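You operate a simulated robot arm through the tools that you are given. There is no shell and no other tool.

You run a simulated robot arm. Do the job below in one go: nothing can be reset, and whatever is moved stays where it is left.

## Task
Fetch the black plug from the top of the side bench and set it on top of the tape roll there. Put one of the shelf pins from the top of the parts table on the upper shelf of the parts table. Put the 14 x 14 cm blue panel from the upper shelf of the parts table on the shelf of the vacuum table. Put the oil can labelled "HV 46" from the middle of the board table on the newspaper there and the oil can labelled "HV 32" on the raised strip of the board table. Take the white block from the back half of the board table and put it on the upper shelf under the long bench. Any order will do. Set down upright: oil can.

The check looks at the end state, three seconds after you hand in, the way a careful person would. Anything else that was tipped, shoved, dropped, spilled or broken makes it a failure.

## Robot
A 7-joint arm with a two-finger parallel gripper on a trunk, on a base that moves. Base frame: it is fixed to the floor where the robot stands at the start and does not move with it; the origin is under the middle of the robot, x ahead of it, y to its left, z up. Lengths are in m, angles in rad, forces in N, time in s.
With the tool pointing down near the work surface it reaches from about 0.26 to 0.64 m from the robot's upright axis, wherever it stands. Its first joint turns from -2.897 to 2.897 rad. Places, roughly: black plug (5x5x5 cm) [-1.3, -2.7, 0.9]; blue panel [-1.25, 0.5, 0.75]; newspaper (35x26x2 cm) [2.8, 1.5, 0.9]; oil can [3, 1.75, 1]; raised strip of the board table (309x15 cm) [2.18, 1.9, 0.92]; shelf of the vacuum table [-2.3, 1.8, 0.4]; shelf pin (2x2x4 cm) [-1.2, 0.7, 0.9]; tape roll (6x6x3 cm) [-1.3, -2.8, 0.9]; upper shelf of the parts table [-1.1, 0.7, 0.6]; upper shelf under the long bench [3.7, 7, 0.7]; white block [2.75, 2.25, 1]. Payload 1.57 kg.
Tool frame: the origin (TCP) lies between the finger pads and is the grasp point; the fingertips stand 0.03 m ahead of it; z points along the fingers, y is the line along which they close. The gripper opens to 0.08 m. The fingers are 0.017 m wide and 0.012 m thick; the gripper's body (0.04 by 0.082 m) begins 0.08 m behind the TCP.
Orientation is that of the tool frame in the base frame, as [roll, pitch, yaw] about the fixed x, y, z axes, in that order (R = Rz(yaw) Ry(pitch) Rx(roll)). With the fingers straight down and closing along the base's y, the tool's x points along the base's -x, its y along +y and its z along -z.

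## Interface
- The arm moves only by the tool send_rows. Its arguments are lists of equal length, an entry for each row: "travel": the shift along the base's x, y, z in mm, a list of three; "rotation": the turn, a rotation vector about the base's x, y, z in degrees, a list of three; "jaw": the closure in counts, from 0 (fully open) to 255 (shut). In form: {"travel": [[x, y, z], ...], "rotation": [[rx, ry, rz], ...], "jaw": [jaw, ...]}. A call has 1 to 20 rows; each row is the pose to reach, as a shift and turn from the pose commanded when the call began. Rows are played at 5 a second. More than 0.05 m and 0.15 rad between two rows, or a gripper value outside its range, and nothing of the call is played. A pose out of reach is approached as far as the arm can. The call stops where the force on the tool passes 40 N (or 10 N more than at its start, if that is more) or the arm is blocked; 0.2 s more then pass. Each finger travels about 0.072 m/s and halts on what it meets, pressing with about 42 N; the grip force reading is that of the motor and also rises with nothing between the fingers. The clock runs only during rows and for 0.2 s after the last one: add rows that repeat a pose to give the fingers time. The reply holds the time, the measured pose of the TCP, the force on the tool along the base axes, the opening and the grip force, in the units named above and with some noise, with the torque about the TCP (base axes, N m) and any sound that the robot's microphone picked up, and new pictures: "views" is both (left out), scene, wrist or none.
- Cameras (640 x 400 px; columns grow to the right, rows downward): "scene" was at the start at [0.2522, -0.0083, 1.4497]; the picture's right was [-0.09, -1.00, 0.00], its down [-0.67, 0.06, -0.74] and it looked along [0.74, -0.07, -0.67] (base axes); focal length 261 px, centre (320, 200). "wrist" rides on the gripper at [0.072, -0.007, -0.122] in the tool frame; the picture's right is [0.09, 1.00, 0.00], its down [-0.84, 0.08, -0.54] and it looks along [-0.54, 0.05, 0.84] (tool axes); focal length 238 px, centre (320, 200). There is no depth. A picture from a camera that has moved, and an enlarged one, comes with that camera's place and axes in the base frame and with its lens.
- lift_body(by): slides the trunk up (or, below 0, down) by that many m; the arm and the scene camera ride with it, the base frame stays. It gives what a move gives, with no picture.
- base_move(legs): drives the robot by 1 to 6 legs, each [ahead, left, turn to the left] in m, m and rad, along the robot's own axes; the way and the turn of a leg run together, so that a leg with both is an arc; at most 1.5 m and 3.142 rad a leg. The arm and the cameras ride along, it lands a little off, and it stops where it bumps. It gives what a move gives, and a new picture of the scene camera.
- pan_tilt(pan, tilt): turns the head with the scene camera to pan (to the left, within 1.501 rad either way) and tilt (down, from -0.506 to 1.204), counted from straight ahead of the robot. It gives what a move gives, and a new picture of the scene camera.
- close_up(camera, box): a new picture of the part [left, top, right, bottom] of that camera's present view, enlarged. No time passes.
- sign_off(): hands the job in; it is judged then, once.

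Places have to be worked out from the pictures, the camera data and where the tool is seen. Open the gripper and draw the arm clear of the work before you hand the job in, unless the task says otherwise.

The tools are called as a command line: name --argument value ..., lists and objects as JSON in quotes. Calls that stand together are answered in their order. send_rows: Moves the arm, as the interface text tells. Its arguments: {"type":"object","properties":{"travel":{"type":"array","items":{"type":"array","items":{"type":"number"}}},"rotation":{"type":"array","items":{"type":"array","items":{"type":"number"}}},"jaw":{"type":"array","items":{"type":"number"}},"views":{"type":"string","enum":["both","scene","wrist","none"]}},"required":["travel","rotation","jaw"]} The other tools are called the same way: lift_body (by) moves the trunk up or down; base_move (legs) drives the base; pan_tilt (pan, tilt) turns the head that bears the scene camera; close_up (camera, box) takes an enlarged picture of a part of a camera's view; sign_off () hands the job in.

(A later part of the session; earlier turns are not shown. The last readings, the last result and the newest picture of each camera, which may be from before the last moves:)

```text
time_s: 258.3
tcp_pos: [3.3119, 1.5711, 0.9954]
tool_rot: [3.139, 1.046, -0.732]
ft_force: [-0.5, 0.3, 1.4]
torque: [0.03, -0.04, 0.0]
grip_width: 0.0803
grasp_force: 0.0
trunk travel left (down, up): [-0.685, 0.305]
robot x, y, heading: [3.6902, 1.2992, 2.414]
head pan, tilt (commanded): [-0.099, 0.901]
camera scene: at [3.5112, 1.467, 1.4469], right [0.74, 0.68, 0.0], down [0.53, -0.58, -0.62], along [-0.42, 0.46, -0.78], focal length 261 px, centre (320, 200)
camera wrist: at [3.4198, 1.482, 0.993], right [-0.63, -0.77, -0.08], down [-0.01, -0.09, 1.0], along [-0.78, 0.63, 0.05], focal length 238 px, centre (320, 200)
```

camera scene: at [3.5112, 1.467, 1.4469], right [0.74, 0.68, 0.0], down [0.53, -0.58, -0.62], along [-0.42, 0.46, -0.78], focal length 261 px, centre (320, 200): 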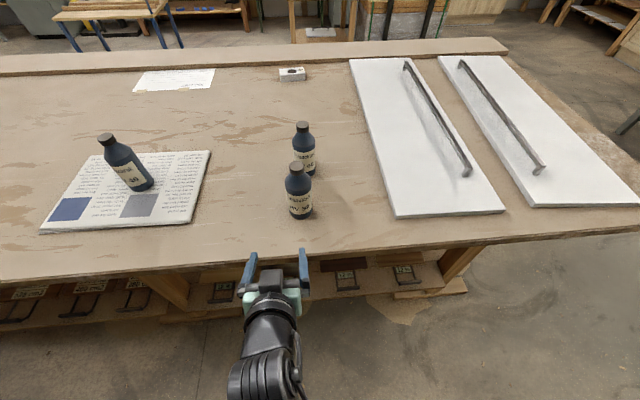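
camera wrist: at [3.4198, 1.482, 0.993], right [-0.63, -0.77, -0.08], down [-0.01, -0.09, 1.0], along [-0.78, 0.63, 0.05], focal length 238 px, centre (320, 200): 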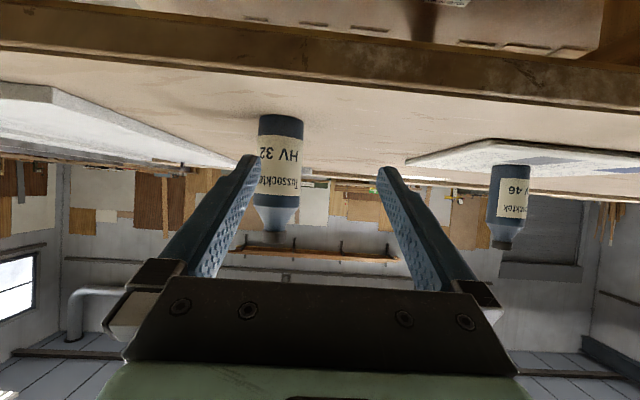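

"HV 32" confirmed. It is 4.6 cm to the right and 17 cm ahead; I align and advance halfway.

send_rows --travel '[[15, 17, -4], [31, 34, -9], [9, 54, -9], [-14, 74, -9], [-14, 74, -9]]' --rotation '[[0, 0, 0], [0, 0, 0], [0, 0, 0], [0, 0, 0], [0, 0, 0]]' --jaw '[0, 0, 0, 0, 0]' --views "wrist"

```text
time_s: 259.5
tcp_pos: [3.2974, 1.6419, 0.9882]
tool_rot: [3.137, 1.045, -0.732]
ft_force: [-0.4, -0.1, -0.4]
torque: [0.03, 0.04, 0.0]
grip_width: 0.0801
grasp_force: 0.1
trunk travel left (down, up): [-0.685, 0.305]
robot x, y, heading: [3.6891, 1.2988, 2.408]
head pan, tilt (commanded): [-0.099, 0.901]
camera wrist: at [3.4072, 1.5531, 0.985], right [-0.63, -0.77, -0.08], down [-0.01, -0.09, 1.0], along [-0.78, 0.63, 0.05], focal length 238 px, centre (320, 200)
```

wrist: 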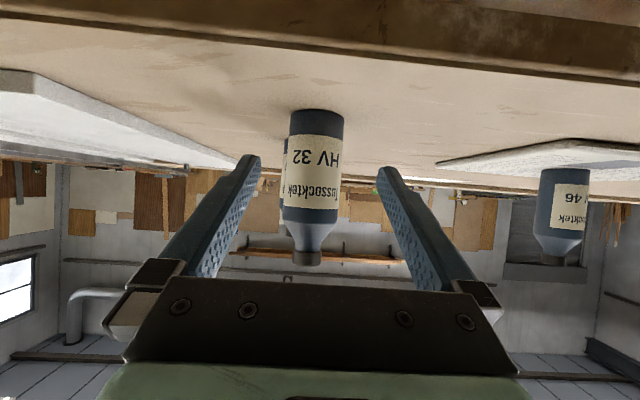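

HV 32 is about 7 mm right of centre and 12 cm ahead. I correct laterally and advance.

send_rows --travel '[[5, 5, 0], [-24, 31, -1], [-53, 57, -2], [-79, 80, -2], [-79, 80, -2]]' --rotation '[[0, 0, 0], [0, 0, 0], [0, 0, 0], [0, 0, 0], [0, 0, 0]]' --jaw '[0, 0, 0, 0, 0]' --views "wrist"

```text
time_s: 260.7
tcp_pos: [3.2191, 1.7202, 0.9828]
tool_rot: [3.139, 1.045, -0.731]
ft_force: [-0.6, 0.3, 0.0]
torque: [-0.01, 0.0, 0.01]
grip_width: 0.0802
grasp_force: 0.1
trunk travel left (down, up): [-0.685, 0.305]
robot x, y, heading: [3.6914, 1.3004, 2.407]
head pan, tilt (commanded): [-0.099, 0.901]
camera wrist: at [3.3278, 1.6309, 0.9811], right [-0.63, -0.77, -0.08], down [-0.01, -0.09, 1.0], along [-0.78, 0.63, 0.05], focal length 238 px, centre (320, 200)
```

wrist: 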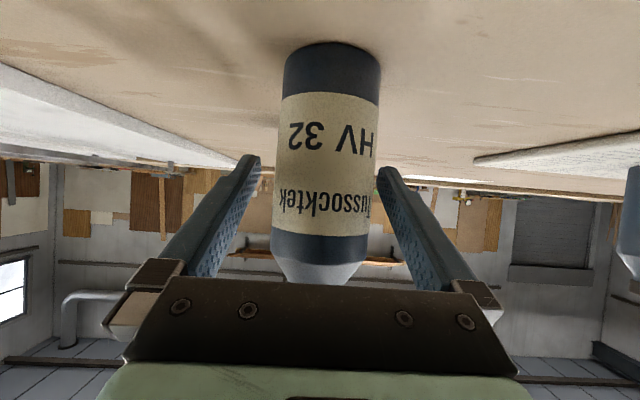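

send_rows --travel '[[-4.7, 0.8, 0], [-4.7, 0.8, 0], [-4.7, 0.8, 0], [-4.7, 0.8, 0], [-4.7, 0.8, 0], [-4.7, 0.8, 0], [-4.7, 0.8, 0]]' --rotation '[[0, 0, 0], [0, 0, 0], [0, 0, 0], [0, 0, 0], [0, 0, 0], [0, 0, 0], [0, 0, 0]]' --jaw '[0, 0, 25, 45, 65, 120, 255]' --views "wrist"

```text
time_s: 262.3
tcp_pos: [3.2142, 1.7207, 0.9829]
tool_rot: [3.14, 1.045, -0.731]
ft_force: [0.2, 0.4, 0.1]
torque: [0.07, -0.05, 0.0]
grip_width: 0.0582
grasp_force: 42.9
trunk travel left (down, up): [-0.685, 0.305]
robot x, y, heading: [3.6908, 1.298, 2.415]
head pan, tilt (commanded): [-0.099, 0.901]
camera wrist: at [3.3228, 1.6325, 0.9808], right [-0.63, -0.77, -0.08], down [-0.01, -0.09, 1.0], along [-0.78, 0.63, 0.05], focal length 238 px, centre (320, 200)
```

wrist: 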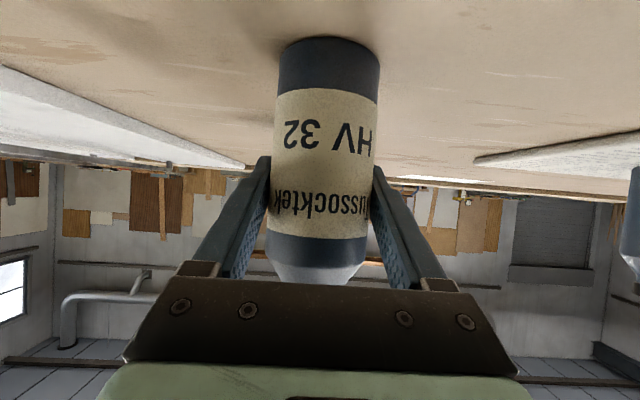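

HV 32 gripped (58 mm). I lift it 80 mm, pull it back over the aisle, then raise the trunk for carrying.

send_rows --travel '[[0, 0, 15], [0, 0, 40], [0, 0, 80], [20, -18, 95], [45, -40, 100], [65, -58, 100]]' --rotation '[[0, 0, 0], [0, 0, 0], [0, 0, 0], [0, 0, 0], [0, 0, 0], [0, 0, 0]]' --jaw '[255, 255, 255, 255, 255, 255]' --views "scene"

lift_body --by 0.25

```text
time_s: 263.7
tcp_pos: [3.2814, 1.6656, 1.0829]
tool_rot: [3.138, 1.045, -0.732]
ft_force: [-0.1, -0.3, -3.3]
torque: [0.0, 0.01, -0.03]
grip_width: 0.058
grasp_force: 42.4
trunk travel left (down, up): [-0.685, 0.305]
robot x, y, heading: [3.6916, 1.2992, 2.417]
head pan, tilt (commanded): [-0.099, 0.901]
camera scene: at [3.5114, 1.467, 1.4469], right [0.74, 0.68, 0.0], down [0.53, -0.58, -0.62], along [-0.42, 0.46, -0.78], focal length 261 px, centre (320, 200)
```

scene: 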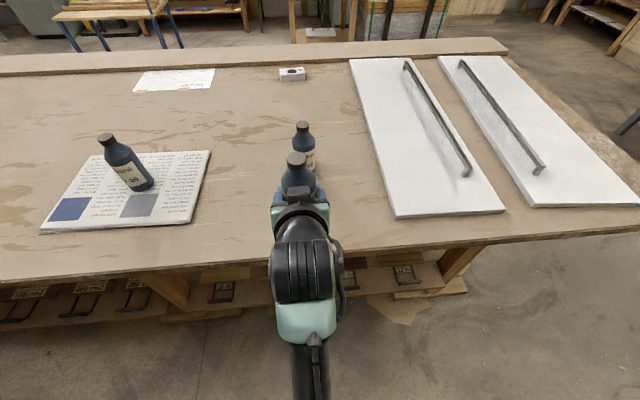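

```text
time_s: 266.3
tcp_pos: [3.2814, 1.6664, 1.3315]
tool_rot: [3.14, 1.044, -0.731]
ft_force: [0.2, -0.4, -3.6]
torque: [0.02, 0.05, -0.04]
grip_width: 0.0581
grasp_force: 42.1
trunk travel left (down, up): [-0.935, 0.055]
robot x, y, heading: [3.6868, 1.2977, 2.412]
head pan, tilt (commanded): [-0.099, 0.901]
```

pan_tilt --pan -1.4 --tilt 0.6

pan_tilt --pan -0.8 --tilt 0.5

```text
time_s: 267.7
tcp_pos: [3.2818, 1.6664, 1.3324]
tool_rot: [3.14, 1.046, -0.731]
ft_force: [0.3, -0.8, -3.2]
torque: [0.03, 0.0, 0.03]
grip_width: 0.0578
grasp_force: 42.3
trunk travel left (down, up): [-0.935, 0.055]
robot x, y, heading: [3.6895, 1.3004, 2.411]
head pan, tilt (commanded): [-1.4, 0.6]
camera scene: at [3.6087, 1.4867, 1.7216], right [0.85, -0.53, 0.0], down [-0.3, -0.48, -0.82], along [0.44, 0.7, -0.57], focal length 261 px, centre (320, 200)
```

scene: 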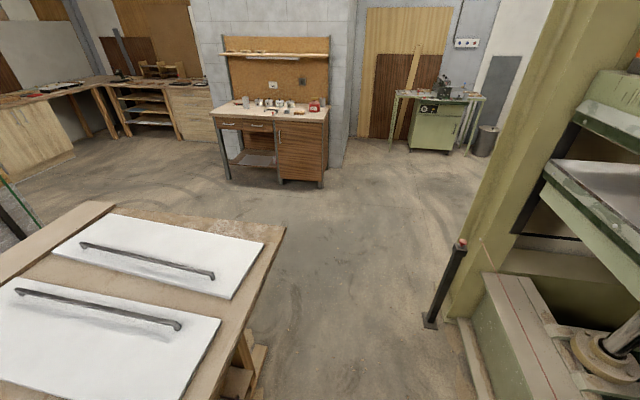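

```text
time_s: 268.7
tcp_pos: [3.2807, 1.6665, 1.3326]
tool_rot: [3.139, 1.044, -0.732]
ft_force: [0.1, -0.2, -4.4]
torque: [0.01, 0.02, -0.01]
grip_width: 0.058
grasp_force: 42.1
trunk travel left (down, up): [-0.935, 0.055]
robot x, y, heading: [3.6907, 1.2988, 2.41]
head pan, tilt (commanded): [-0.799, 0.499]
camera scene: at [3.5582, 1.5026, 1.7307], right [1.0, 0.04, 0.0], down [0.02, -0.48, -0.88], along [-0.04, 0.88, -0.48], focal length 261 px, centre (320, 200)
```

scene: 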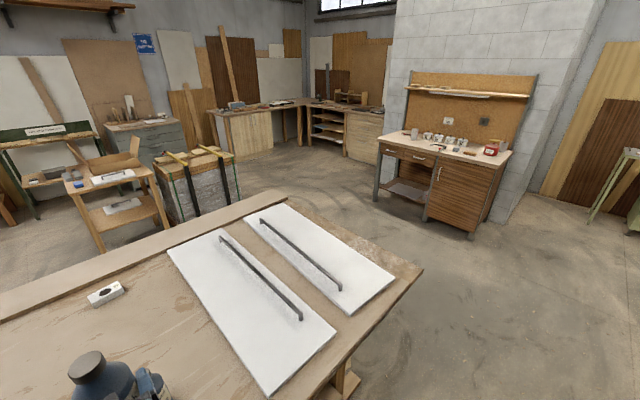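

The floor beyond the table's far end is clear. I slide right past the post along the aisle, carrying the bottle high.

base_move --legs '[[0.05, -0.9, 0], [0.03, -0.85, 0]]'

```text
time_s: 277.6
tcp_pos: [4.4122, 3.0192, 1.3331]
tool_rot: [3.138, 1.047, -0.74]
ft_force: [1.2, 0.1, -3.9]
torque: [0.0, -0.01, -0.01]
grip_width: 0.058
grasp_force: 41.3
trunk travel left (down, up): [-0.935, 0.055]
robot x, y, heading: [4.8161, 2.6451, 2.401]
head pan, tilt (commanded): [-0.799, 0.499]
camera scene: at [4.6871, 2.8543, 1.7307], right [1.0, 0.03, 0.0], down [0.02, -0.48, -0.88], along [-0.03, 0.88, -0.48], focal length 261 px, centre (320, 200)
```

scene: 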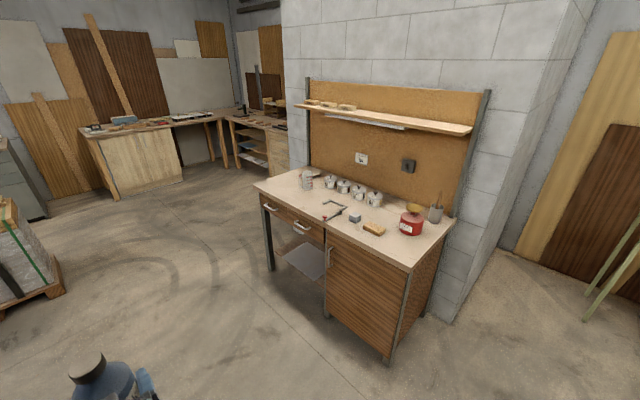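

base_move --legs '[[1.1, 0, 0], [1.05, 0, 0]]'

pan_tilt --pan 0.9 --tilt 0.6

```text
time_s: 288.4
tcp_pos: [2.777, 4.4483, 1.3326]
tool_rot: [3.137, 1.046, -0.702]
ft_force: [0.1, -0.4, -3.1]
torque: [0.01, -0.01, -0.03]
grip_width: 0.0579
grasp_force: 41.8
trunk travel left (down, up): [-0.935, 0.055]
robot x, y, heading: [3.1969, 4.0931, 2.441]
head pan, tilt (commanded): [-0.799, 0.499]
camera scene: at [3.0589, 4.293, 1.7307], right [1.0, 0.07, 0.0], down [0.03, -0.48, -0.88], along [-0.06, 0.88, -0.48], focal length 261 px, centre (320, 200)
```

scene: 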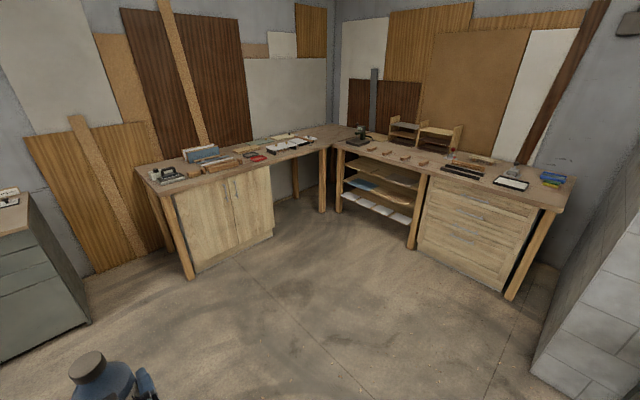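

```text
time_s: 290.1
tcp_pos: [2.777, 4.4482, 1.3325]
tool_rot: [3.14, 1.044, -0.702]
ft_force: [-0.3, -0.3, -2.8]
torque: [0.01, 0.02, -0.01]
grip_width: 0.0581
grasp_force: 42.1
trunk travel left (down, up): [-0.935, 0.055]
robot x, y, heading: [3.1955, 4.094, 2.439]
head pan, tilt (commanded): [0.901, 0.6]
camera scene: at [2.9783, 4.1851, 1.7216], right [-0.2, 0.98, 0.0], down [0.55, 0.11, -0.82], along [-0.81, -0.16, -0.57], focal length 261 px, centre (320, 200)
```

scene: 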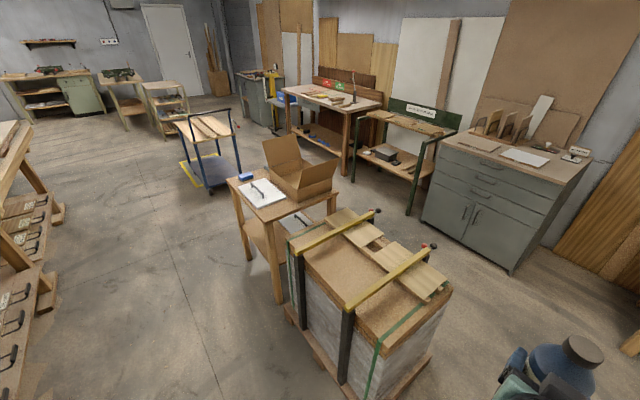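

The corridor on the strip side is clear. I turn around in place to face back toward the table.

base_move --legs '[[0, 0, 3.1]]'

pan_tilt --pan -0.7 --tilt 0.6

```text
time_s: 297.5
tcp_pos: [3.5591, 3.6799, 1.332]
tool_rot: [3.139, 1.045, 2.293]
ft_force: [0.9, 0.1, -3.2]
torque: [-0.01, -0.01, -0.02]
grip_width: 0.0576
grasp_force: 41.7
trunk travel left (down, up): [-0.935, 0.055]
robot x, y, heading: [3.1952, 4.0944, -0.846]
head pan, tilt (commanded): [0.901, 0.6]
camera scene: at [3.3962, 3.9692, 1.7216], right [0.05, -1.0, 0.0], down [-0.56, -0.03, -0.82], along [0.82, 0.04, -0.57], focal length 261 px, centre (320, 200)
```

scene: 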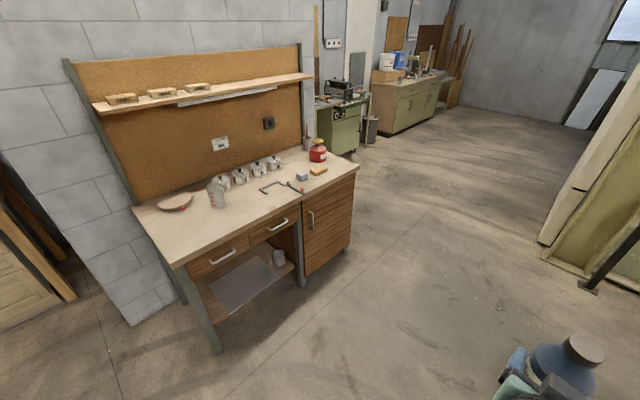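

```text
time_s: 299.2
tcp_pos: [3.5588, 3.6799, 1.3312]
tool_rot: [3.14, 1.043, 2.293]
ft_force: [-0.8, -0.8, -3.6]
torque: [0.04, 0.02, -0.03]
grip_width: 0.0577
grasp_force: 42.2
trunk travel left (down, up): [-0.935, 0.055]
robot x, y, heading: [3.1957, 4.0954, -0.846]
head pan, tilt (commanded): [-0.7, 0.6]
camera scene: at [3.3101, 3.8762, 1.7216], right [-1.0, -0.02, 0.0], down [-0.01, 0.56, -0.82], along [0.02, -0.82, -0.57], focal length 261 px, centre (320, 200)
```

scene: 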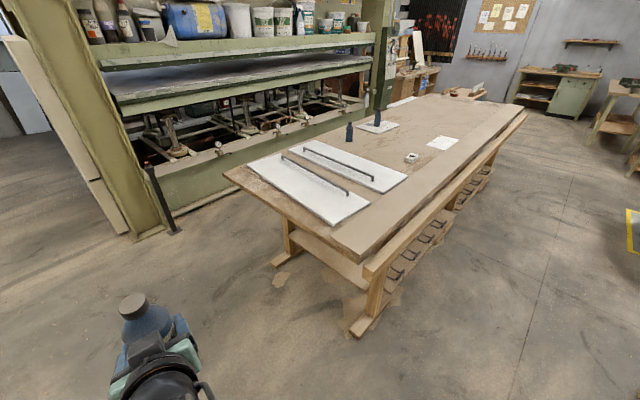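

Strip end seen at n≈-0.32 to -0.49, white block near (2.73, 2.19). I straighten and slide right along the strip side.

base_move --legs '[[0, 0, 0.1], [0, -0.9, 0], [0, -0.72, 0]]'

pan_tilt --pan 0.0 --tilt 0.8

```text
time_s: 308.1
tcp_pos: [2.4694, 2.5253, 1.3323]
tool_rot: [3.14, 1.045, 2.38]
ft_force: [-0.6, -1.4, -3.3]
torque: [-0.01, 0.01, -0.01]
grip_width: 0.0577
grasp_force: 42.4
trunk travel left (down, up): [-0.935, 0.055]
robot x, y, heading: [2.0693, 2.907, -0.766]
head pan, tilt (commanded): [-0.7, 0.6]
camera scene: at [2.2046, 2.6994, 1.7216], right [-0.99, -0.11, 0.0], down [-0.06, 0.56, -0.83], along [0.09, -0.82, -0.56], focal length 261 px, centre (320, 200)
```

scene: 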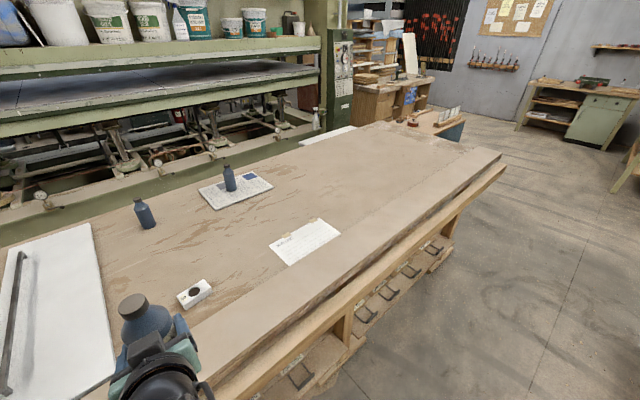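

```text
time_s: 309.1
tcp_pos: [2.4697, 2.5243, 1.3325]
tool_rot: [-3.14, 1.043, 2.378]
ft_force: [-0.1, 1.4, -3.3]
torque: [0.01, 0.01, -0.03]
grip_width: 0.0577
grasp_force: 42.0
trunk travel left (down, up): [-0.935, 0.055]
robot x, y, heading: [2.0731, 2.907, -0.761]
head pan, tilt (commanded): [0.0, 0.799]
camera scene: at [2.2531, 2.7312, 1.7047], right [-0.69, -0.72, 0.0], down [-0.52, 0.5, -0.7], along [0.5, -0.48, -0.72], focal length 261 px, centre (320, 200)
```

scene: 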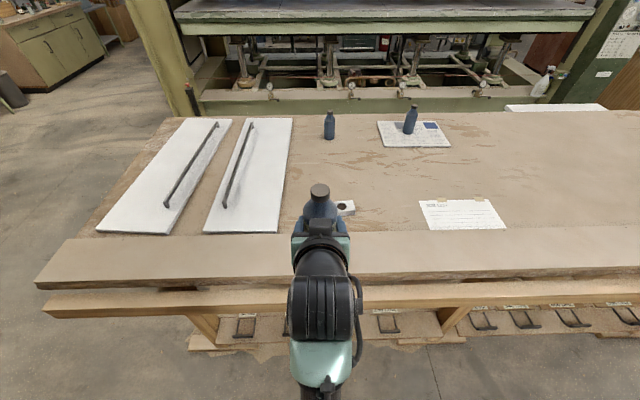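

I'm at n≈0.35 facing the strip; strip spans n≈-0.32 to -0.48. I drive 0.22 m closer with the bottle still high.

base_move --legs '[[0.22, 0, 0]]'

send_rows --travel '[[32, 35, 0], [64, 70, 0], [96, 105, 0], [128, 140, 0], [150, 164, 0], [150, 164, 0]]' --rotation '[[0, 0, 0], [0, 0, 0], [0, 0, 0], [0, 0, 0], [0, 0, 0], [0, 0, 0]]' --jaw '[255, 255, 255, 255, 255, 255]' --views "both"

```text
time_s: 310.8
tcp_pos: [2.6281, 2.3738, 1.3328]
tool_rot: [3.139, 1.046, 2.378]
ft_force: [0.0, -0.4, -3.1]
torque: [0.0, 0.0, 0.01]
grip_width: 0.0581
grasp_force: 41.8
trunk travel left (down, up): [-0.935, 0.055]
robot x, y, heading: [2.2333, 2.7526, -0.761]
head pan, tilt (commanded): [0.0, 0.799]
camera scene: at [2.4124, 2.5792, 1.7049], right [-0.69, -0.72, 0.0], down [-0.52, 0.49, -0.7], along [0.5, -0.48, -0.72], focal length 261 px, centre (320, 200)
```

scene: 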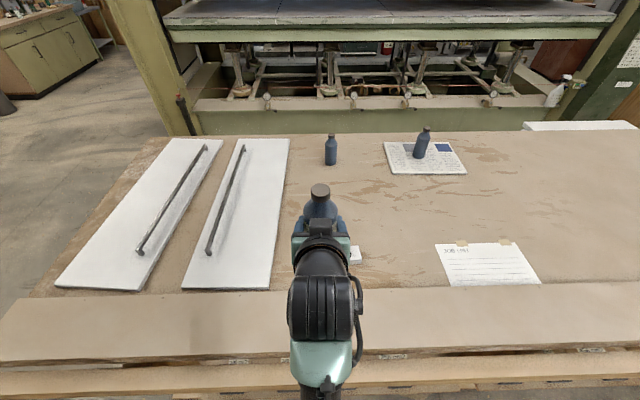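

```text
time_s: 312.2
tcp_pos: [2.7783, 2.5337, 1.3308]
tool_rot: [3.138, 1.044, 2.377]
ft_force: [-0.4, -1.4, -2.9]
torque: [0.01, 0.04, 0.02]
grip_width: 0.0581
grasp_force: 42.2
trunk travel left (down, up): [-0.935, 0.055]
robot x, y, heading: [2.2323, 2.7547, -0.764]
head pan, tilt (commanded): [0.0, 0.799]
camera scene: at [2.4125, 2.5785, 1.7048], right [-0.69, -0.72, 0.0], down [-0.52, 0.5, -0.7], along [0.5, -0.48, -0.72], focal length 261 px, centre (320, 200)
camera wrist: at [2.67, 2.6271, 1.3293], right [0.65, 0.75, -0.08], down [0.02, 0.09, 1.0], along [0.76, -0.65, 0.04], focal length 238 px, centre (320, 200)
```

scene: 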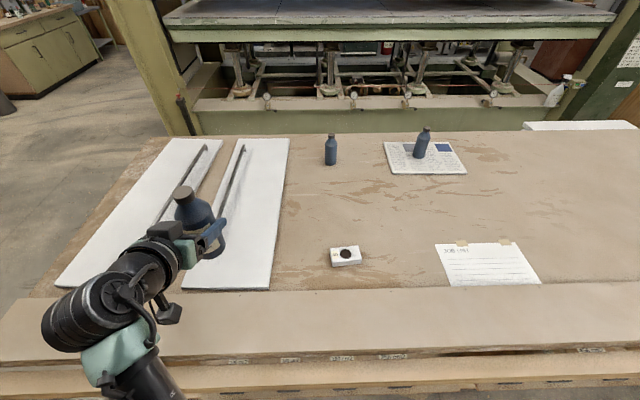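
wrist: 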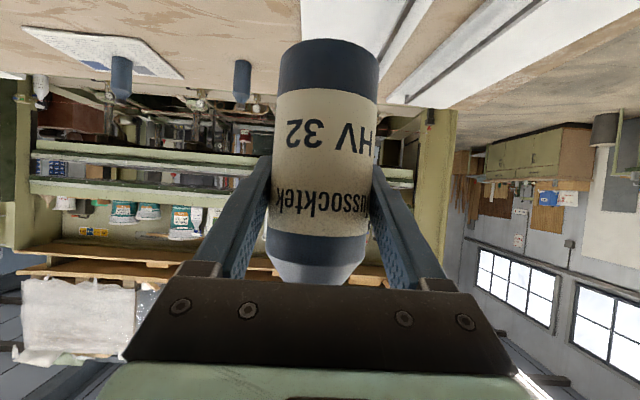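

close_up --camera "scene" --box '[180, 230, 420, 380]'

close_up --camera "scene" --box '[320, 235, 380, 275]'

```text
2.67 times, centred on (300, 305) of scene
camera zoom: at [2.4125, 2.5785, 1.7048], right [-0.69, -0.72, 0.0], down [-0.52, 0.5, -0.7], along [0.5, -0.48, -0.72], focal length 696 px, centre (373, -80)
```

zoom: 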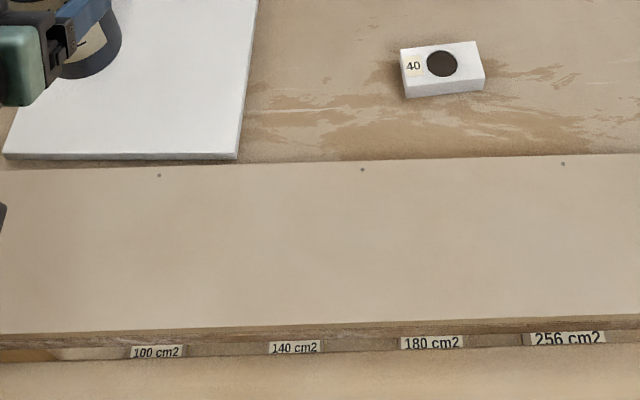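

```text
10.00 times, centred on (350, 255) of scene
camera zoom: at [2.4125, 2.5785, 1.7048], right [-0.69, -0.72, 0.0], down [-0.52, 0.5, -0.7], along [0.5, -0.48, -0.72], focal length 2609 px, centre (20, -350)
```

zoom: 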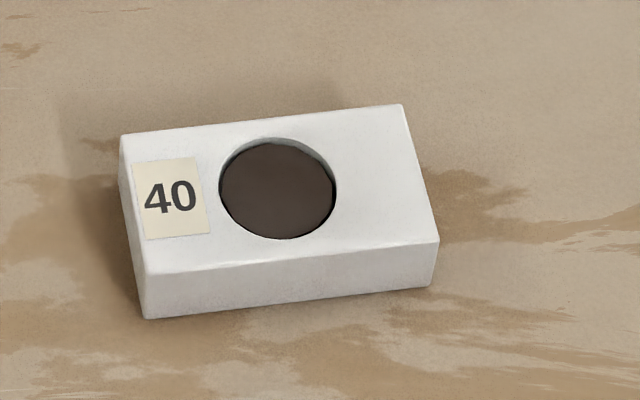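

Strip top is near z≈0.93; strip centre line is about 27 mm nearer to me than the bottle. I shift back 27 mm and lower the trunk.

send_rows --travel '[[-10, 9, 0], [-20, 19, 0], [-20, 19, 0]]' --rotation '[[0, 0, 0], [0, 0, 0], [0, 0, 0]]' --jaw '[255, 255, 255]' --views "none"

lift_body --by -0.24

send_rows --travel '[[0, 0, -15], [0, 0, -30], [0, 0, -45], [0, 0, -45]]' --rotation '[[0, 0, 0], [0, 0, 0], [0, 0, 0], [0, 0, 0]]' --jaw '[255, 255, 255, 255]' --views "both"

```text
time_s: 313.0
tcp_pos: [2.758, 2.5526, 1.3319]
tool_rot: [3.14, 1.043, 2.377]
ft_force: [-1.0, 0.2, -3.7]
torque: [0.04, -0.02, 0.0]
grip_width: 0.0578
grasp_force: 42.1
trunk travel left (down, up): [-0.935, 0.055]
robot x, y, heading: [2.2306, 2.7534, -0.763]
head pan, tilt (commanded): [0.0, 0.799]
```

```text
time_s: 315.5
tcp_pos: [2.7568, 2.552, 1.0923]
tool_rot: [3.14, 1.043, 2.379]
ft_force: [0.2, 0.1, -3.5]
torque: [0.02, -0.01, 0.01]
grip_width: 0.0577
grasp_force: 41.7
trunk travel left (down, up): [-0.695, 0.295]
robot x, y, heading: [2.2347, 2.7519, -0.764]
head pan, tilt (commanded): [0.0, 0.799]
```

```text
time_s: 316.5
tcp_pos: [2.7585, 2.5511, 1.0476]
tool_rot: [3.14, 1.044, 2.378]
ft_force: [0.2, 0.5, -3.3]
torque: [0.03, 0.02, 0.01]
grip_width: 0.0578
grasp_force: 42.1
trunk travel left (down, up): [-0.695, 0.295]
robot x, y, heading: [2.2325, 2.7525, -0.763]
head pan, tilt (commanded): [0.0, 0.799]
camera scene: at [2.4129, 2.5788, 1.4647], right [-0.69, -0.72, 0.0], down [-0.52, 0.5, -0.7], along [0.5, -0.48, -0.72], focal length 261 px, centre (320, 200)
camera wrist: at [2.6495, 2.6447, 1.0455], right [0.65, 0.75, -0.08], down [0.02, 0.09, 1.0], along [0.76, -0.65, 0.04], focal length 238 px, centre (320, 200)
```

scene: 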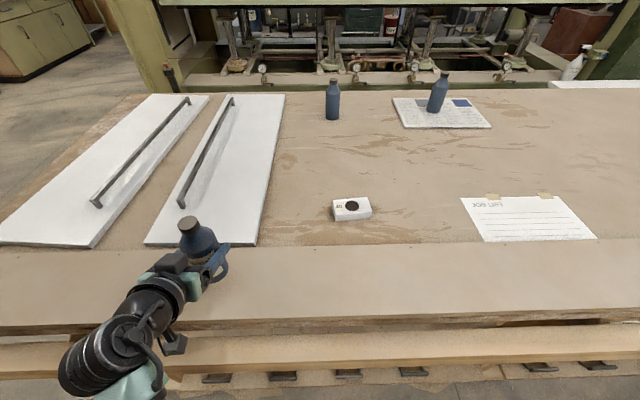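
wrist: 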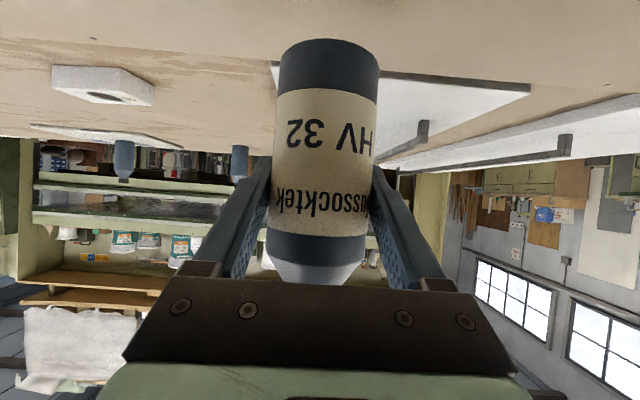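

The bottle is above the strip's centre line. I lower 33 mm, then feel for contact.

send_rows --travel '[[0, 0, -12], [0, 0, -24], [0, 0, -33], [0, 0, -33]]' --rotation '[[0, 0, 0], [0, 0, 0], [0, 0, 0], [0, 0, 0]]' --jaw '[255, 255, 255, 255]' --views "wrist"

send_rows --travel '[[0, 0, -2], [0, 0, -4], [0, 0, -4]]' --rotation '[[0, 0, 0], [0, 0, 0], [0, 0, 0]]' --jaw '[255, 255, 255]' --views "none"

```text
time_s: 317.5
tcp_pos: [2.758, 2.5512, 1.0151]
tool_rot: [3.14, 1.044, 2.38]
ft_force: [0.7, -0.3, -3.7]
torque: [-0.02, 0.0, -0.02]
grip_width: 0.0578
grasp_force: 42.2
trunk travel left (down, up): [-0.695, 0.295]
robot x, y, heading: [2.2319, 2.7541, -0.761]
head pan, tilt (commanded): [0.0, 0.799]
camera wrist: at [2.6497, 2.6446, 1.0128], right [0.65, 0.75, -0.08], down [0.02, 0.09, 1.0], along [0.76, -0.65, 0.04], focal length 238 px, centre (320, 200)
```

wrist: 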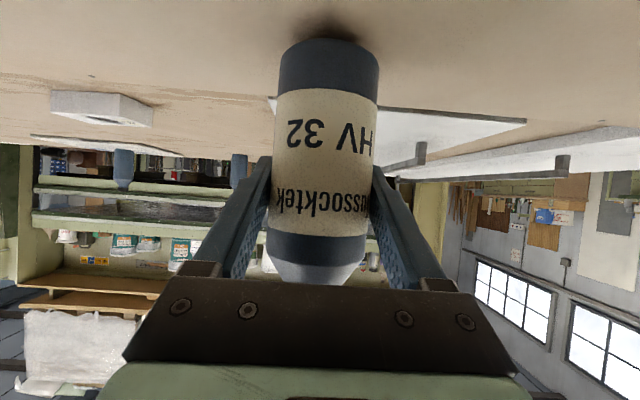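

```text
time_s: 318.3
tcp_pos: [2.7581, 2.5523, 1.0099]
tool_rot: [3.141, 1.045, 2.379]
ft_force: [0.9, 0.0, -3.6]
torque: [0.0, 0.0, -0.01]
grip_width: 0.0578
grasp_force: 41.4
trunk travel left (down, up): [-0.695, 0.295]
robot x, y, heading: [2.2347, 2.7547, -0.769]
head pan, tilt (commanded): [0.0, 0.799]
```

send_rows --travel '[[0, 0, -1.5], [0, 0, -3], [0, 0, -3]]' --rotation '[[0, 0, 0], [0, 0, 0], [0, 0, 0]]' --jaw '[255, 255, 255]' --views "none"

```text
time_s: 319.1
tcp_pos: [2.7577, 2.5529, 1.0064]
tool_rot: [3.14, 1.043, 2.38]
ft_force: [-0.2, 0.3, -3.5]
torque: [0.01, 0.01, -0.03]
grip_width: 0.0579
grasp_force: 41.9
trunk travel left (down, up): [-0.695, 0.295]
robot x, y, heading: [2.2322, 2.7519, -0.764]
head pan, tilt (commanded): [0.0, 0.799]
```

Still the bottle's weight only; I keep stepping down.

send_rows --travel '[[0, 0, -1.5], [0, 0, -3], [0, 0, -3]]' --rotation '[[0, 0, 0], [0, 0, 0], [0, 0, 0]]' --jaw '[255, 255, 255]' --views "wrist"

```text
time_s: 319.9
tcp_pos: [2.7572, 2.5532, 1.0039]
tool_rot: [3.14, 1.044, 2.38]
ft_force: [0.7, 0.1, -2.2]
torque: [0.04, 0.03, 0.01]
grip_width: 0.0572
grasp_force: 41.7
trunk travel left (down, up): [-0.695, 0.295]
robot x, y, heading: [2.2268, 2.7532, -0.761]
head pan, tilt (commanded): [0.0, 0.799]
camera wrist: at [2.6491, 2.6462, 1.0026], right [0.65, 0.75, -0.08], down [0.02, 0.09, 1.0], along [0.76, -0.65, 0.04], focal length 238 px, centre (320, 200)
```

wrist: 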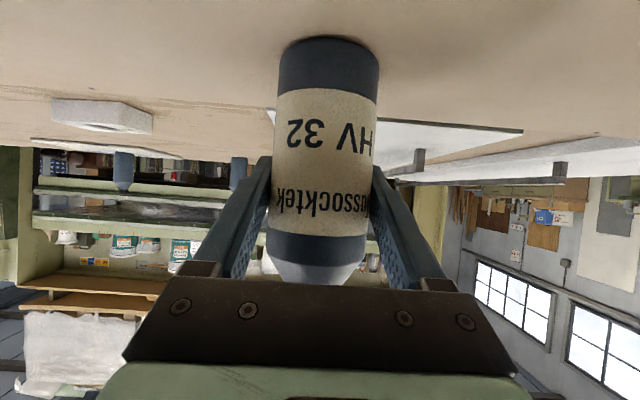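

send_rows --travel '[[0, 0, -1], [0, 0, -2], [0, 0, -2]]' --rotation '[[0, 0, 0], [0, 0, 0], [0, 0, 0]]' --jaw '[255, 255, 255]' --views "none"

```text
time_s: 320.7
tcp_pos: [2.7575, 2.5522, 1.0038]
tool_rot: [3.137, 1.047, 2.378]
ft_force: [-1.6, 0.3, 2.7]
torque: [0.16, 0.16, 0.03]
grip_width: 0.058
grasp_force: 41.6
trunk travel left (down, up): [-0.695, 0.295]
robot x, y, heading: [2.2313, 2.7527, -0.763]
head pan, tilt (commanded): [0.0, 0.799]
```

Contact (+2.7 N, bottle weight fully carried). I ease up 1 mm and open gradually.

send_rows --travel '[[0, 0, 1], [0, 0, 1], [0, 0, 1], [0, 0, 1], [0, 0, 1], [0, 0, 1]]' --rotation '[[0, 0, 0], [0, 0, 0], [0, 0, 0], [0, 0, 0], [0, 0, 0], [0, 0, 0]]' --jaw '[255, 70, 60, 40, 0, 0]' --views "both"

```text
time_s: 322.1
tcp_pos: [2.7577, 2.5534, 1.0046]
tool_rot: [3.139, 1.043, 2.38]
ft_force: [0.2, -0.2, 0.6]
torque: [0.02, -0.02, -0.01]
grip_width: 0.0799
grasp_force: 0.0
trunk travel left (down, up): [-0.695, 0.295]
robot x, y, heading: [2.2341, 2.7513, -0.762]
head pan, tilt (commanded): [0.0, 0.799]
camera scene: at [2.4126, 2.579, 1.4648], right [-0.69, -0.72, 0.0], down [-0.52, 0.49, -0.7], along [0.5, -0.48, -0.72], focal length 261 px, centre (320, 200)
camera wrist: at [2.6493, 2.6451, 1.0024], right [0.65, 0.75, -0.08], down [0.02, 0.09, 1.0], along [0.76, -0.65, 0.04], focal length 238 px, centre (320, 200)
```

scene: 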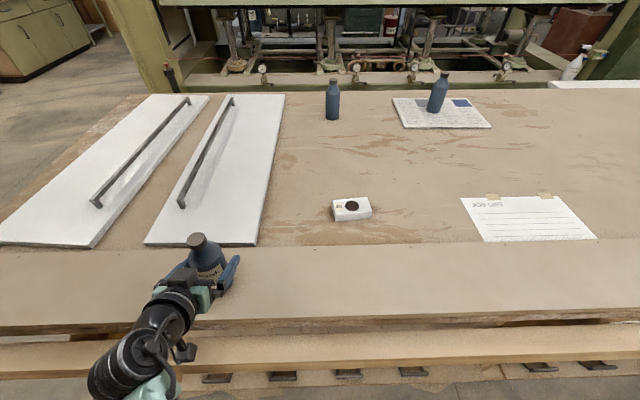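
wrist: 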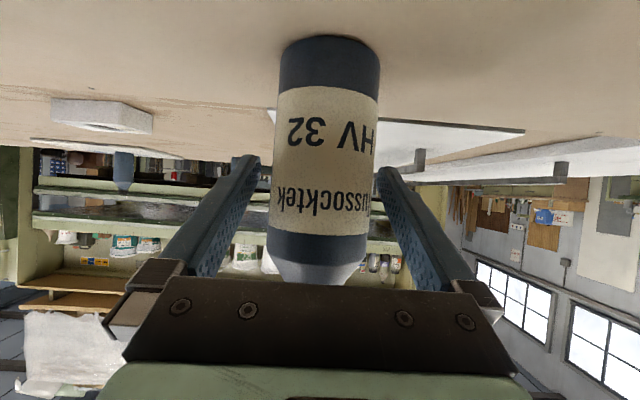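

HV 32 stands on the strip. I back the fingers straight off and raise.

send_rows --travel '[[-25, 24, 0], [-50, 48, 1], [-58, 56, 35], [-58, 56, 80], [-58, 56, 125], [-58, 56, 165]]' --rotation '[[0, 0, 0], [0, 0, 0], [0, 0, 0], [0, 0, 0], [0, 0, 0], [0, 0, 0]]' --jaw '[0, 0, 0, 0, 0, 0]' --views "both"

```text
time_s: 323.5
tcp_pos: [2.6976, 2.6076, 1.1697]
tool_rot: [3.141, 1.044, 2.38]
ft_force: [0.1, 0.8, -0.2]
torque: [-0.02, -0.01, 0.01]
grip_width: 0.0803
grasp_force: 0.1
trunk travel left (down, up): [-0.695, 0.295]
robot x, y, heading: [2.2296, 2.7515, -0.766]
head pan, tilt (commanded): [0.0, 0.799]
camera scene: at [2.4127, 2.5789, 1.4647], right [-0.69, -0.72, 0.0], down [-0.52, 0.49, -0.7], along [0.5, -0.48, -0.72], focal length 261 px, centre (320, 200)
camera wrist: at [2.5901, 2.7007, 1.1684], right [0.65, 0.75, -0.08], down [0.02, 0.09, 1.0], along [0.76, -0.65, 0.04], focal length 238 px, centre (320, 200)
```

scene: 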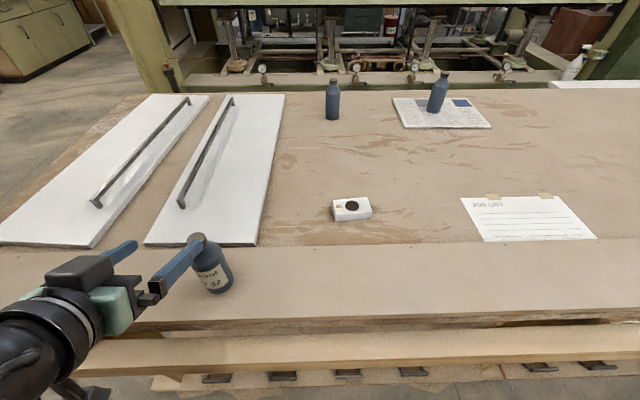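
wrist: 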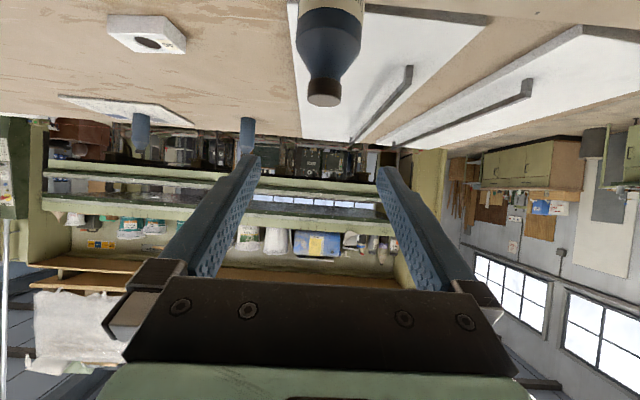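

I move the arm right, away from the bottle, then bring the base slightly closer and in line with the white block.

send_rows --travel '[[-28, -32, 10], [-56, -65, 20], [-84, -97, 20], [-113, -129, 20], [-141, -161, 20], [-169, -194, 20], [-197, -226, 20]]' --rotation '[[0, 0, 0], [0, 0, 0], [0, 0, 0], [0, 0, 0], [0, 0, 0], [0, 0, 0], [0, 0, 0]]' --jaw '[0, 0, 0, 0, 0, 0, 0]' --views "none"

base_move --legs '[[0, -0.11, 0], [0.05, 0, 0]]'

```text
time_s: 325.1
tcp_pos: [2.5071, 2.3673, 1.1873]
tool_rot: [3.139, 1.043, 2.379]
ft_force: [0.1, 0.5, 0.4]
torque: [0.04, 0.0, 0.01]
grip_width: 0.08
grasp_force: 0.0
out of reach, approached as far as the arm can: row 3, 4, 5, 6, 7
trunk travel left (down, up): [-0.695, 0.295]
robot x, y, heading: [2.2331, 2.7546, -0.762]
head pan, tilt (commanded): [0.0, 0.799]
```

```text
time_s: 326.8
tcp_pos: [2.4663, 2.2511, 1.1869]
tool_rot: [3.138, 1.043, 2.379]
ft_force: [0.6, 0.1, -0.6]
torque: [-0.03, -0.06, -0.01]
grip_width: 0.0799
grasp_force: 0.1
trunk travel left (down, up): [-0.695, 0.295]
robot x, y, heading: [2.192, 2.6411, -0.76]
head pan, tilt (commanded): [0.0, 0.799]
camera scene: at [2.3717, 2.4623, 1.4645], right [-0.69, -0.72, 0.0], down [-0.52, 0.5, -0.7], along [0.5, -0.48, -0.72], focal length 261 px, centre (320, 200)
```

scene: 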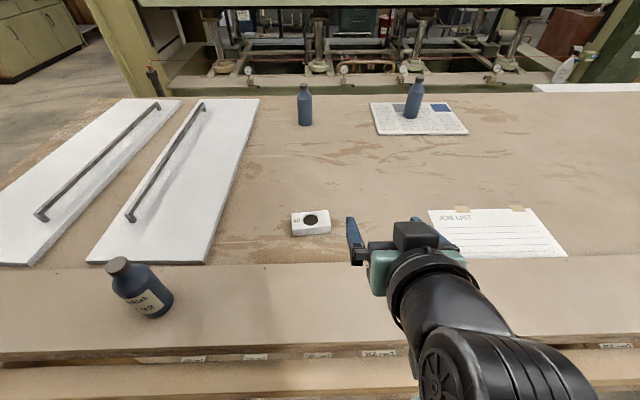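

No bump. White block centre is at about (2.706, 2.178), long side across my view, so I need the fingers to close along its 5.5 cm side. First I bring the tool vertical.

send_rows --travel '[[0, 0, 0], [0, 0, 0], [0, 0, 0], [0, 0, 0], [0, 0, 0], [0, 0, 0], [0, 0, 0], [0, 0, 0]]' --rotation '[[5.2, 5.4, 0], [10.3, 10.9, 0], [15.5, 16.3, 0], [20.7, 21.7, 0], [25.8, 27.2, 0], [31.0, 32.6, 0], [36.2, 38.1, 0], [41.3, 43.5, 0]]' --jaw '[0, 0, 0, 0, 0, 0, 0, 0]' --views "none"

send_rows --travel '[[10, 0, 0], [20, 0, 0], [30, 0, 0], [40, 0, 0], [50, 0, 0], [60, 0, 0], [70, 0, 0], [80, 0, 0], [90, 0, 0], [100, 0, 0]]' --rotation '[[0, 0, -8.27], [0, 0, -16.5], [0, 0, -24.8], [0, 0, -33.1], [0, 0, -41.4], [0, 0, -49.6], [0, 0, -57.9], [0, 0, -66.2], [0, 0, -74.4], [0, 0, -82.7]]' --jaw '[0, 0, 0, 0, 0, 0, 0, 0, 0, 0]' --views "both"

```text
time_s: 328.6
tcp_pos: [2.4669, 2.2524, 1.1873]
tool_rot: [-3.141, -0.006, 2.378]
ft_force: [-0.3, -0.1, -0.1]
torque: [0.01, 0.0, -0.04]
grip_width: 0.0802
grasp_force: 0.1
out of reach, approached as far as the arm can: row 2
trunk travel left (down, up): [-0.695, 0.295]
robot x, y, heading: [2.1867, 2.6324, -0.763]
head pan, tilt (commanded): [0.0, 0.799]
```

```text
time_s: 330.8
tcp_pos: [2.5654, 2.2516, 1.1874]
tool_rot: [3.141, -0.002, 0.934]
ft_force: [0.1, 0.9, -0.4]
torque: [0.04, 0.0, -0.04]
grip_width: 0.0802
grasp_force: 0.0
trunk travel left (down, up): [-0.695, 0.295]
robot x, y, heading: [2.1912, 2.6371, -0.763]
head pan, tilt (commanded): [0.0, 0.799]
camera scene: at [2.3714, 2.4636, 1.4648], right [-0.69, -0.72, 0.0], down [-0.52, 0.49, -0.7], along [0.5, -0.48, -0.72], focal length 261 px, centre (320, 200)
camera wrist: at [2.6023, 2.3138, 1.308], right [0.86, -0.52, 0.0], down [-0.44, -0.72, 0.54], along [-0.28, -0.46, -0.84], focal length 238 px, centre (320, 200)
```

scene: 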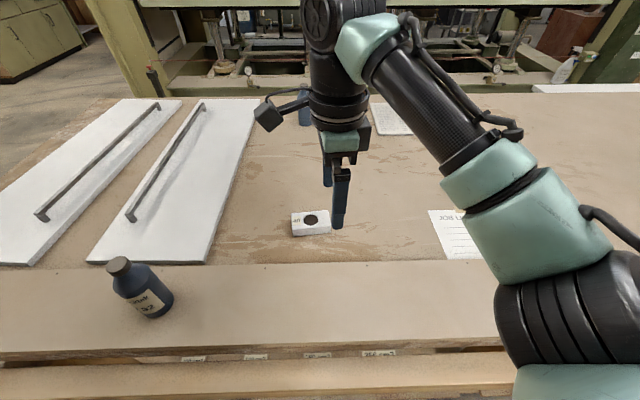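
wrist: 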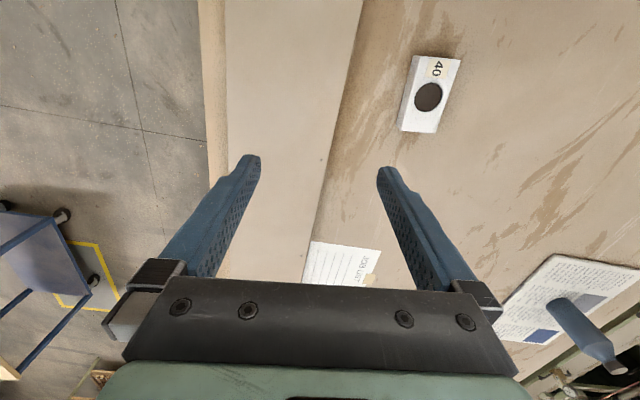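

Tool is vertical and its closing axis is along the block's short side; block centre now measured at (2.703, 2.182). I move above it and see whether it is within reach.

send_rows --travel '[[34, -17, -15], [69, -35, -40], [103, -52, -75], [138, -70, -110], [138, -70, -127], [138, -70, -127]]' --rotation '[[0, 0, 0], [0, 0, 0], [0, 0, 0], [0, 0, 0], [0, 0, 0], [0, 0, 0]]' --jaw '[0, 0, 0, 0, 0, 0]' --views "both"

```text
refused: row 3 steps farther than a row can; nothing moved
```

send_rows --travel '[[28, -14, -10], [55, -28, -30], [83, -42, -55], [110, -56, -85], [138, -70, -110], [138, -70, -127], [138, -70, -127]]' --rotation '[[0, 0, 0], [0, 0, 0], [0, 0, 0], [0, 0, 0], [0, 0, 0], [0, 0, 0], [0, 0, 0]]' --jaw '[0, 0, 0, 0, 0, 0, 0]' --views "both"

```text
time_s: 332.4
tcp_pos: [2.6853, 2.1971, 1.0637]
tool_rot: [3.14, -0.001, 0.938]
ft_force: [-0.3, -0.4, 1.2]
torque: [0.0, 0.01, 0.01]
grip_width: 0.0797
grasp_force: 0.0
out of reach, approached as far as the arm can: row 5, 6, 7
trunk travel left (down, up): [-0.695, 0.295]
robot x, y, heading: [2.1939, 2.6378, -0.759]
head pan, tilt (commanded): [0.0, 0.799]
camera scene: at [2.371, 2.4638, 1.4648], right [-0.69, -0.72, 0.0], down [-0.52, 0.49, -0.7], along [0.5, -0.48, -0.72], focal length 261 px, centre (320, 200)
camera wrist: at [2.7205, 2.2587, 1.1855], right [0.86, -0.51, 0.0], down [-0.43, -0.72, 0.54], along [-0.28, -0.46, -0.84], focal length 238 px, centre (320, 200)
```

scene: 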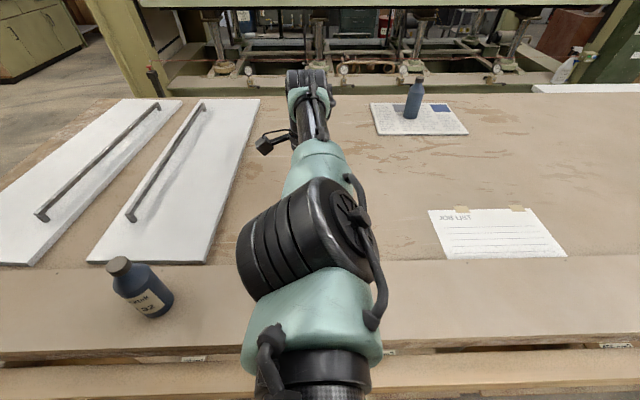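
wrist: 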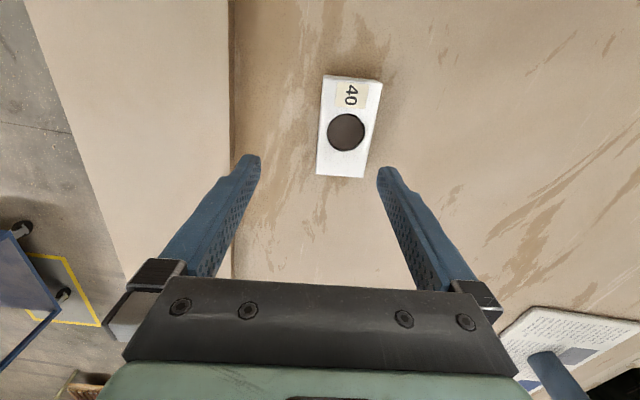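

The arm stops 2.3 cm short with the trunk at this height. I raise the hand 10 cm, lower the trunk 10 cm, and try the same point again.

send_rows --travel '[[0, 0, 35], [0, 0, 70], [0, 0, 105], [0, 0, 105]]' --rotation '[[0, 0, 0], [0, 0, 0], [0, 0, 0], [0, 0, 0]]' --jaw '[0, 0, 0, 0]' --views "none"

lift_body --by -0.12

send_rows --travel '[[9, -8, 0], [25, -20, 0], [30, -24, 0], [30, -24, 0]]' --rotation '[[0, 0, 0], [0, 0, 0], [0, 0, 0], [0, 0, 0]]' --jaw '[0, 0, 0, 0]' --views "wrist"

```text
time_s: 333.4
tcp_pos: [2.6802, 2.1994, 1.1711]
tool_rot: [-3.14, 0.0, 0.937]
ft_force: [0.1, 0.2, 0.9]
torque: [-0.01, -0.02, 0.02]
grip_width: 0.0798
grasp_force: 0.1
out of reach, approached as far as the arm can: row 3, 4
trunk travel left (down, up): [-0.695, 0.295]
robot x, y, heading: [2.1889, 2.6415, -0.764]
head pan, tilt (commanded): [0.0, 0.799]
```

```text
time_s: 334.9
tcp_pos: [2.6803, 2.1991, 1.0512]
tool_rot: [-3.14, -0.002, 0.936]
ft_force: [0.7, 0.3, 0.1]
torque: [-0.01, -0.01, 0.0]
grip_width: 0.08
grasp_force: 0.0
trunk travel left (down, up): [-0.575, 0.415]
robot x, y, heading: [2.19, 2.637, -0.762]
head pan, tilt (commanded): [0.0, 0.799]
```

```text
time_s: 335.9
tcp_pos: [2.6829, 2.1997, 1.0478]
tool_rot: [-3.141, -0.001, 0.937]
ft_force: [0.3, -0.3, 1.0]
torque: [0.0, -0.01, 0.03]
grip_width: 0.08
grasp_force: 0.2
out of reach, approached as far as the arm can: row 1, 2, 3, 4
trunk travel left (down, up): [-0.575, 0.415]
robot x, y, heading: [2.1906, 2.6374, -0.763]
head pan, tilt (commanded): [0.0, 0.799]
camera wrist: at [2.7182, 2.2612, 1.1686], right [0.86, -0.52, 0.0], down [-0.43, -0.72, 0.54], along [-0.28, -0.46, -0.84], focal length 238 px, centre (320, 200)
```

wrist: 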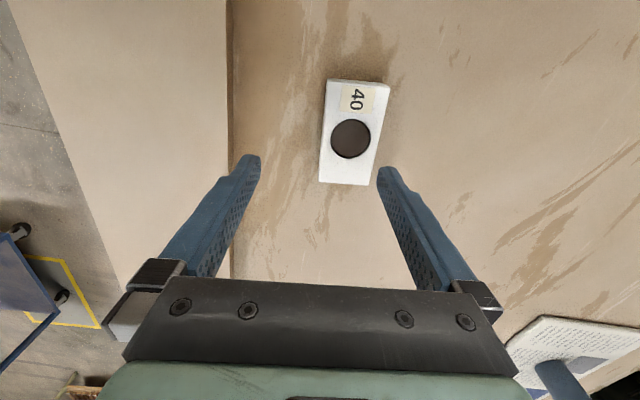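

Reach is about 0.66 m regardless, so I'm 2.3 cm short. Leaning the tool 7° forward gains that without moving the base closer; I try it above the block.

send_rows --travel '[[7, -6, 0], [14, -12, 0], [20, -18, 0], [20, -18, 0]]' --rotation '[[-2.4, -2.5, 0], [-4.8, -5.1, 0], [-4.8, -5.1, 0], [-4.8, -5.1, 0]]' --jaw '[0, 0, 0, 0]' --views "both"

```text
time_s: 336.9
tcp_pos: [2.7025, 2.1811, 1.0468]
tool_rot: [3.022, 0.014, 0.937]
ft_force: [0.3, -0.1, -0.1]
torque: [0.02, 0.0, -0.02]
grip_width: 0.0798
grasp_force: 0.0
trunk travel left (down, up): [-0.575, 0.415]
robot x, y, heading: [2.1896, 2.6365, -0.76]
head pan, tilt (commanded): [0.0, 0.799]
camera scene: at [2.371, 2.4634, 1.3448], right [-0.69, -0.72, 0.0], down [-0.52, 0.49, -0.7], along [0.5, -0.48, -0.72], focal length 261 px, centre (320, 200)
camera wrist: at [2.7275, 2.2529, 1.1646], right [0.85, -0.51, 0.12], down [-0.48, -0.68, 0.56], along [-0.2, -0.53, -0.82], focal length 238 px, centre (320, 200)
```

scene: 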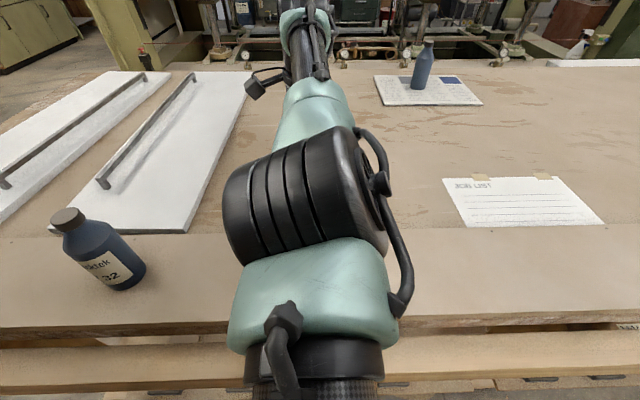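
wrist: 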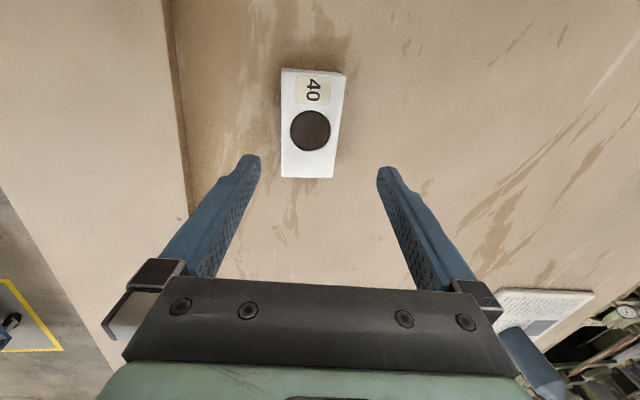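

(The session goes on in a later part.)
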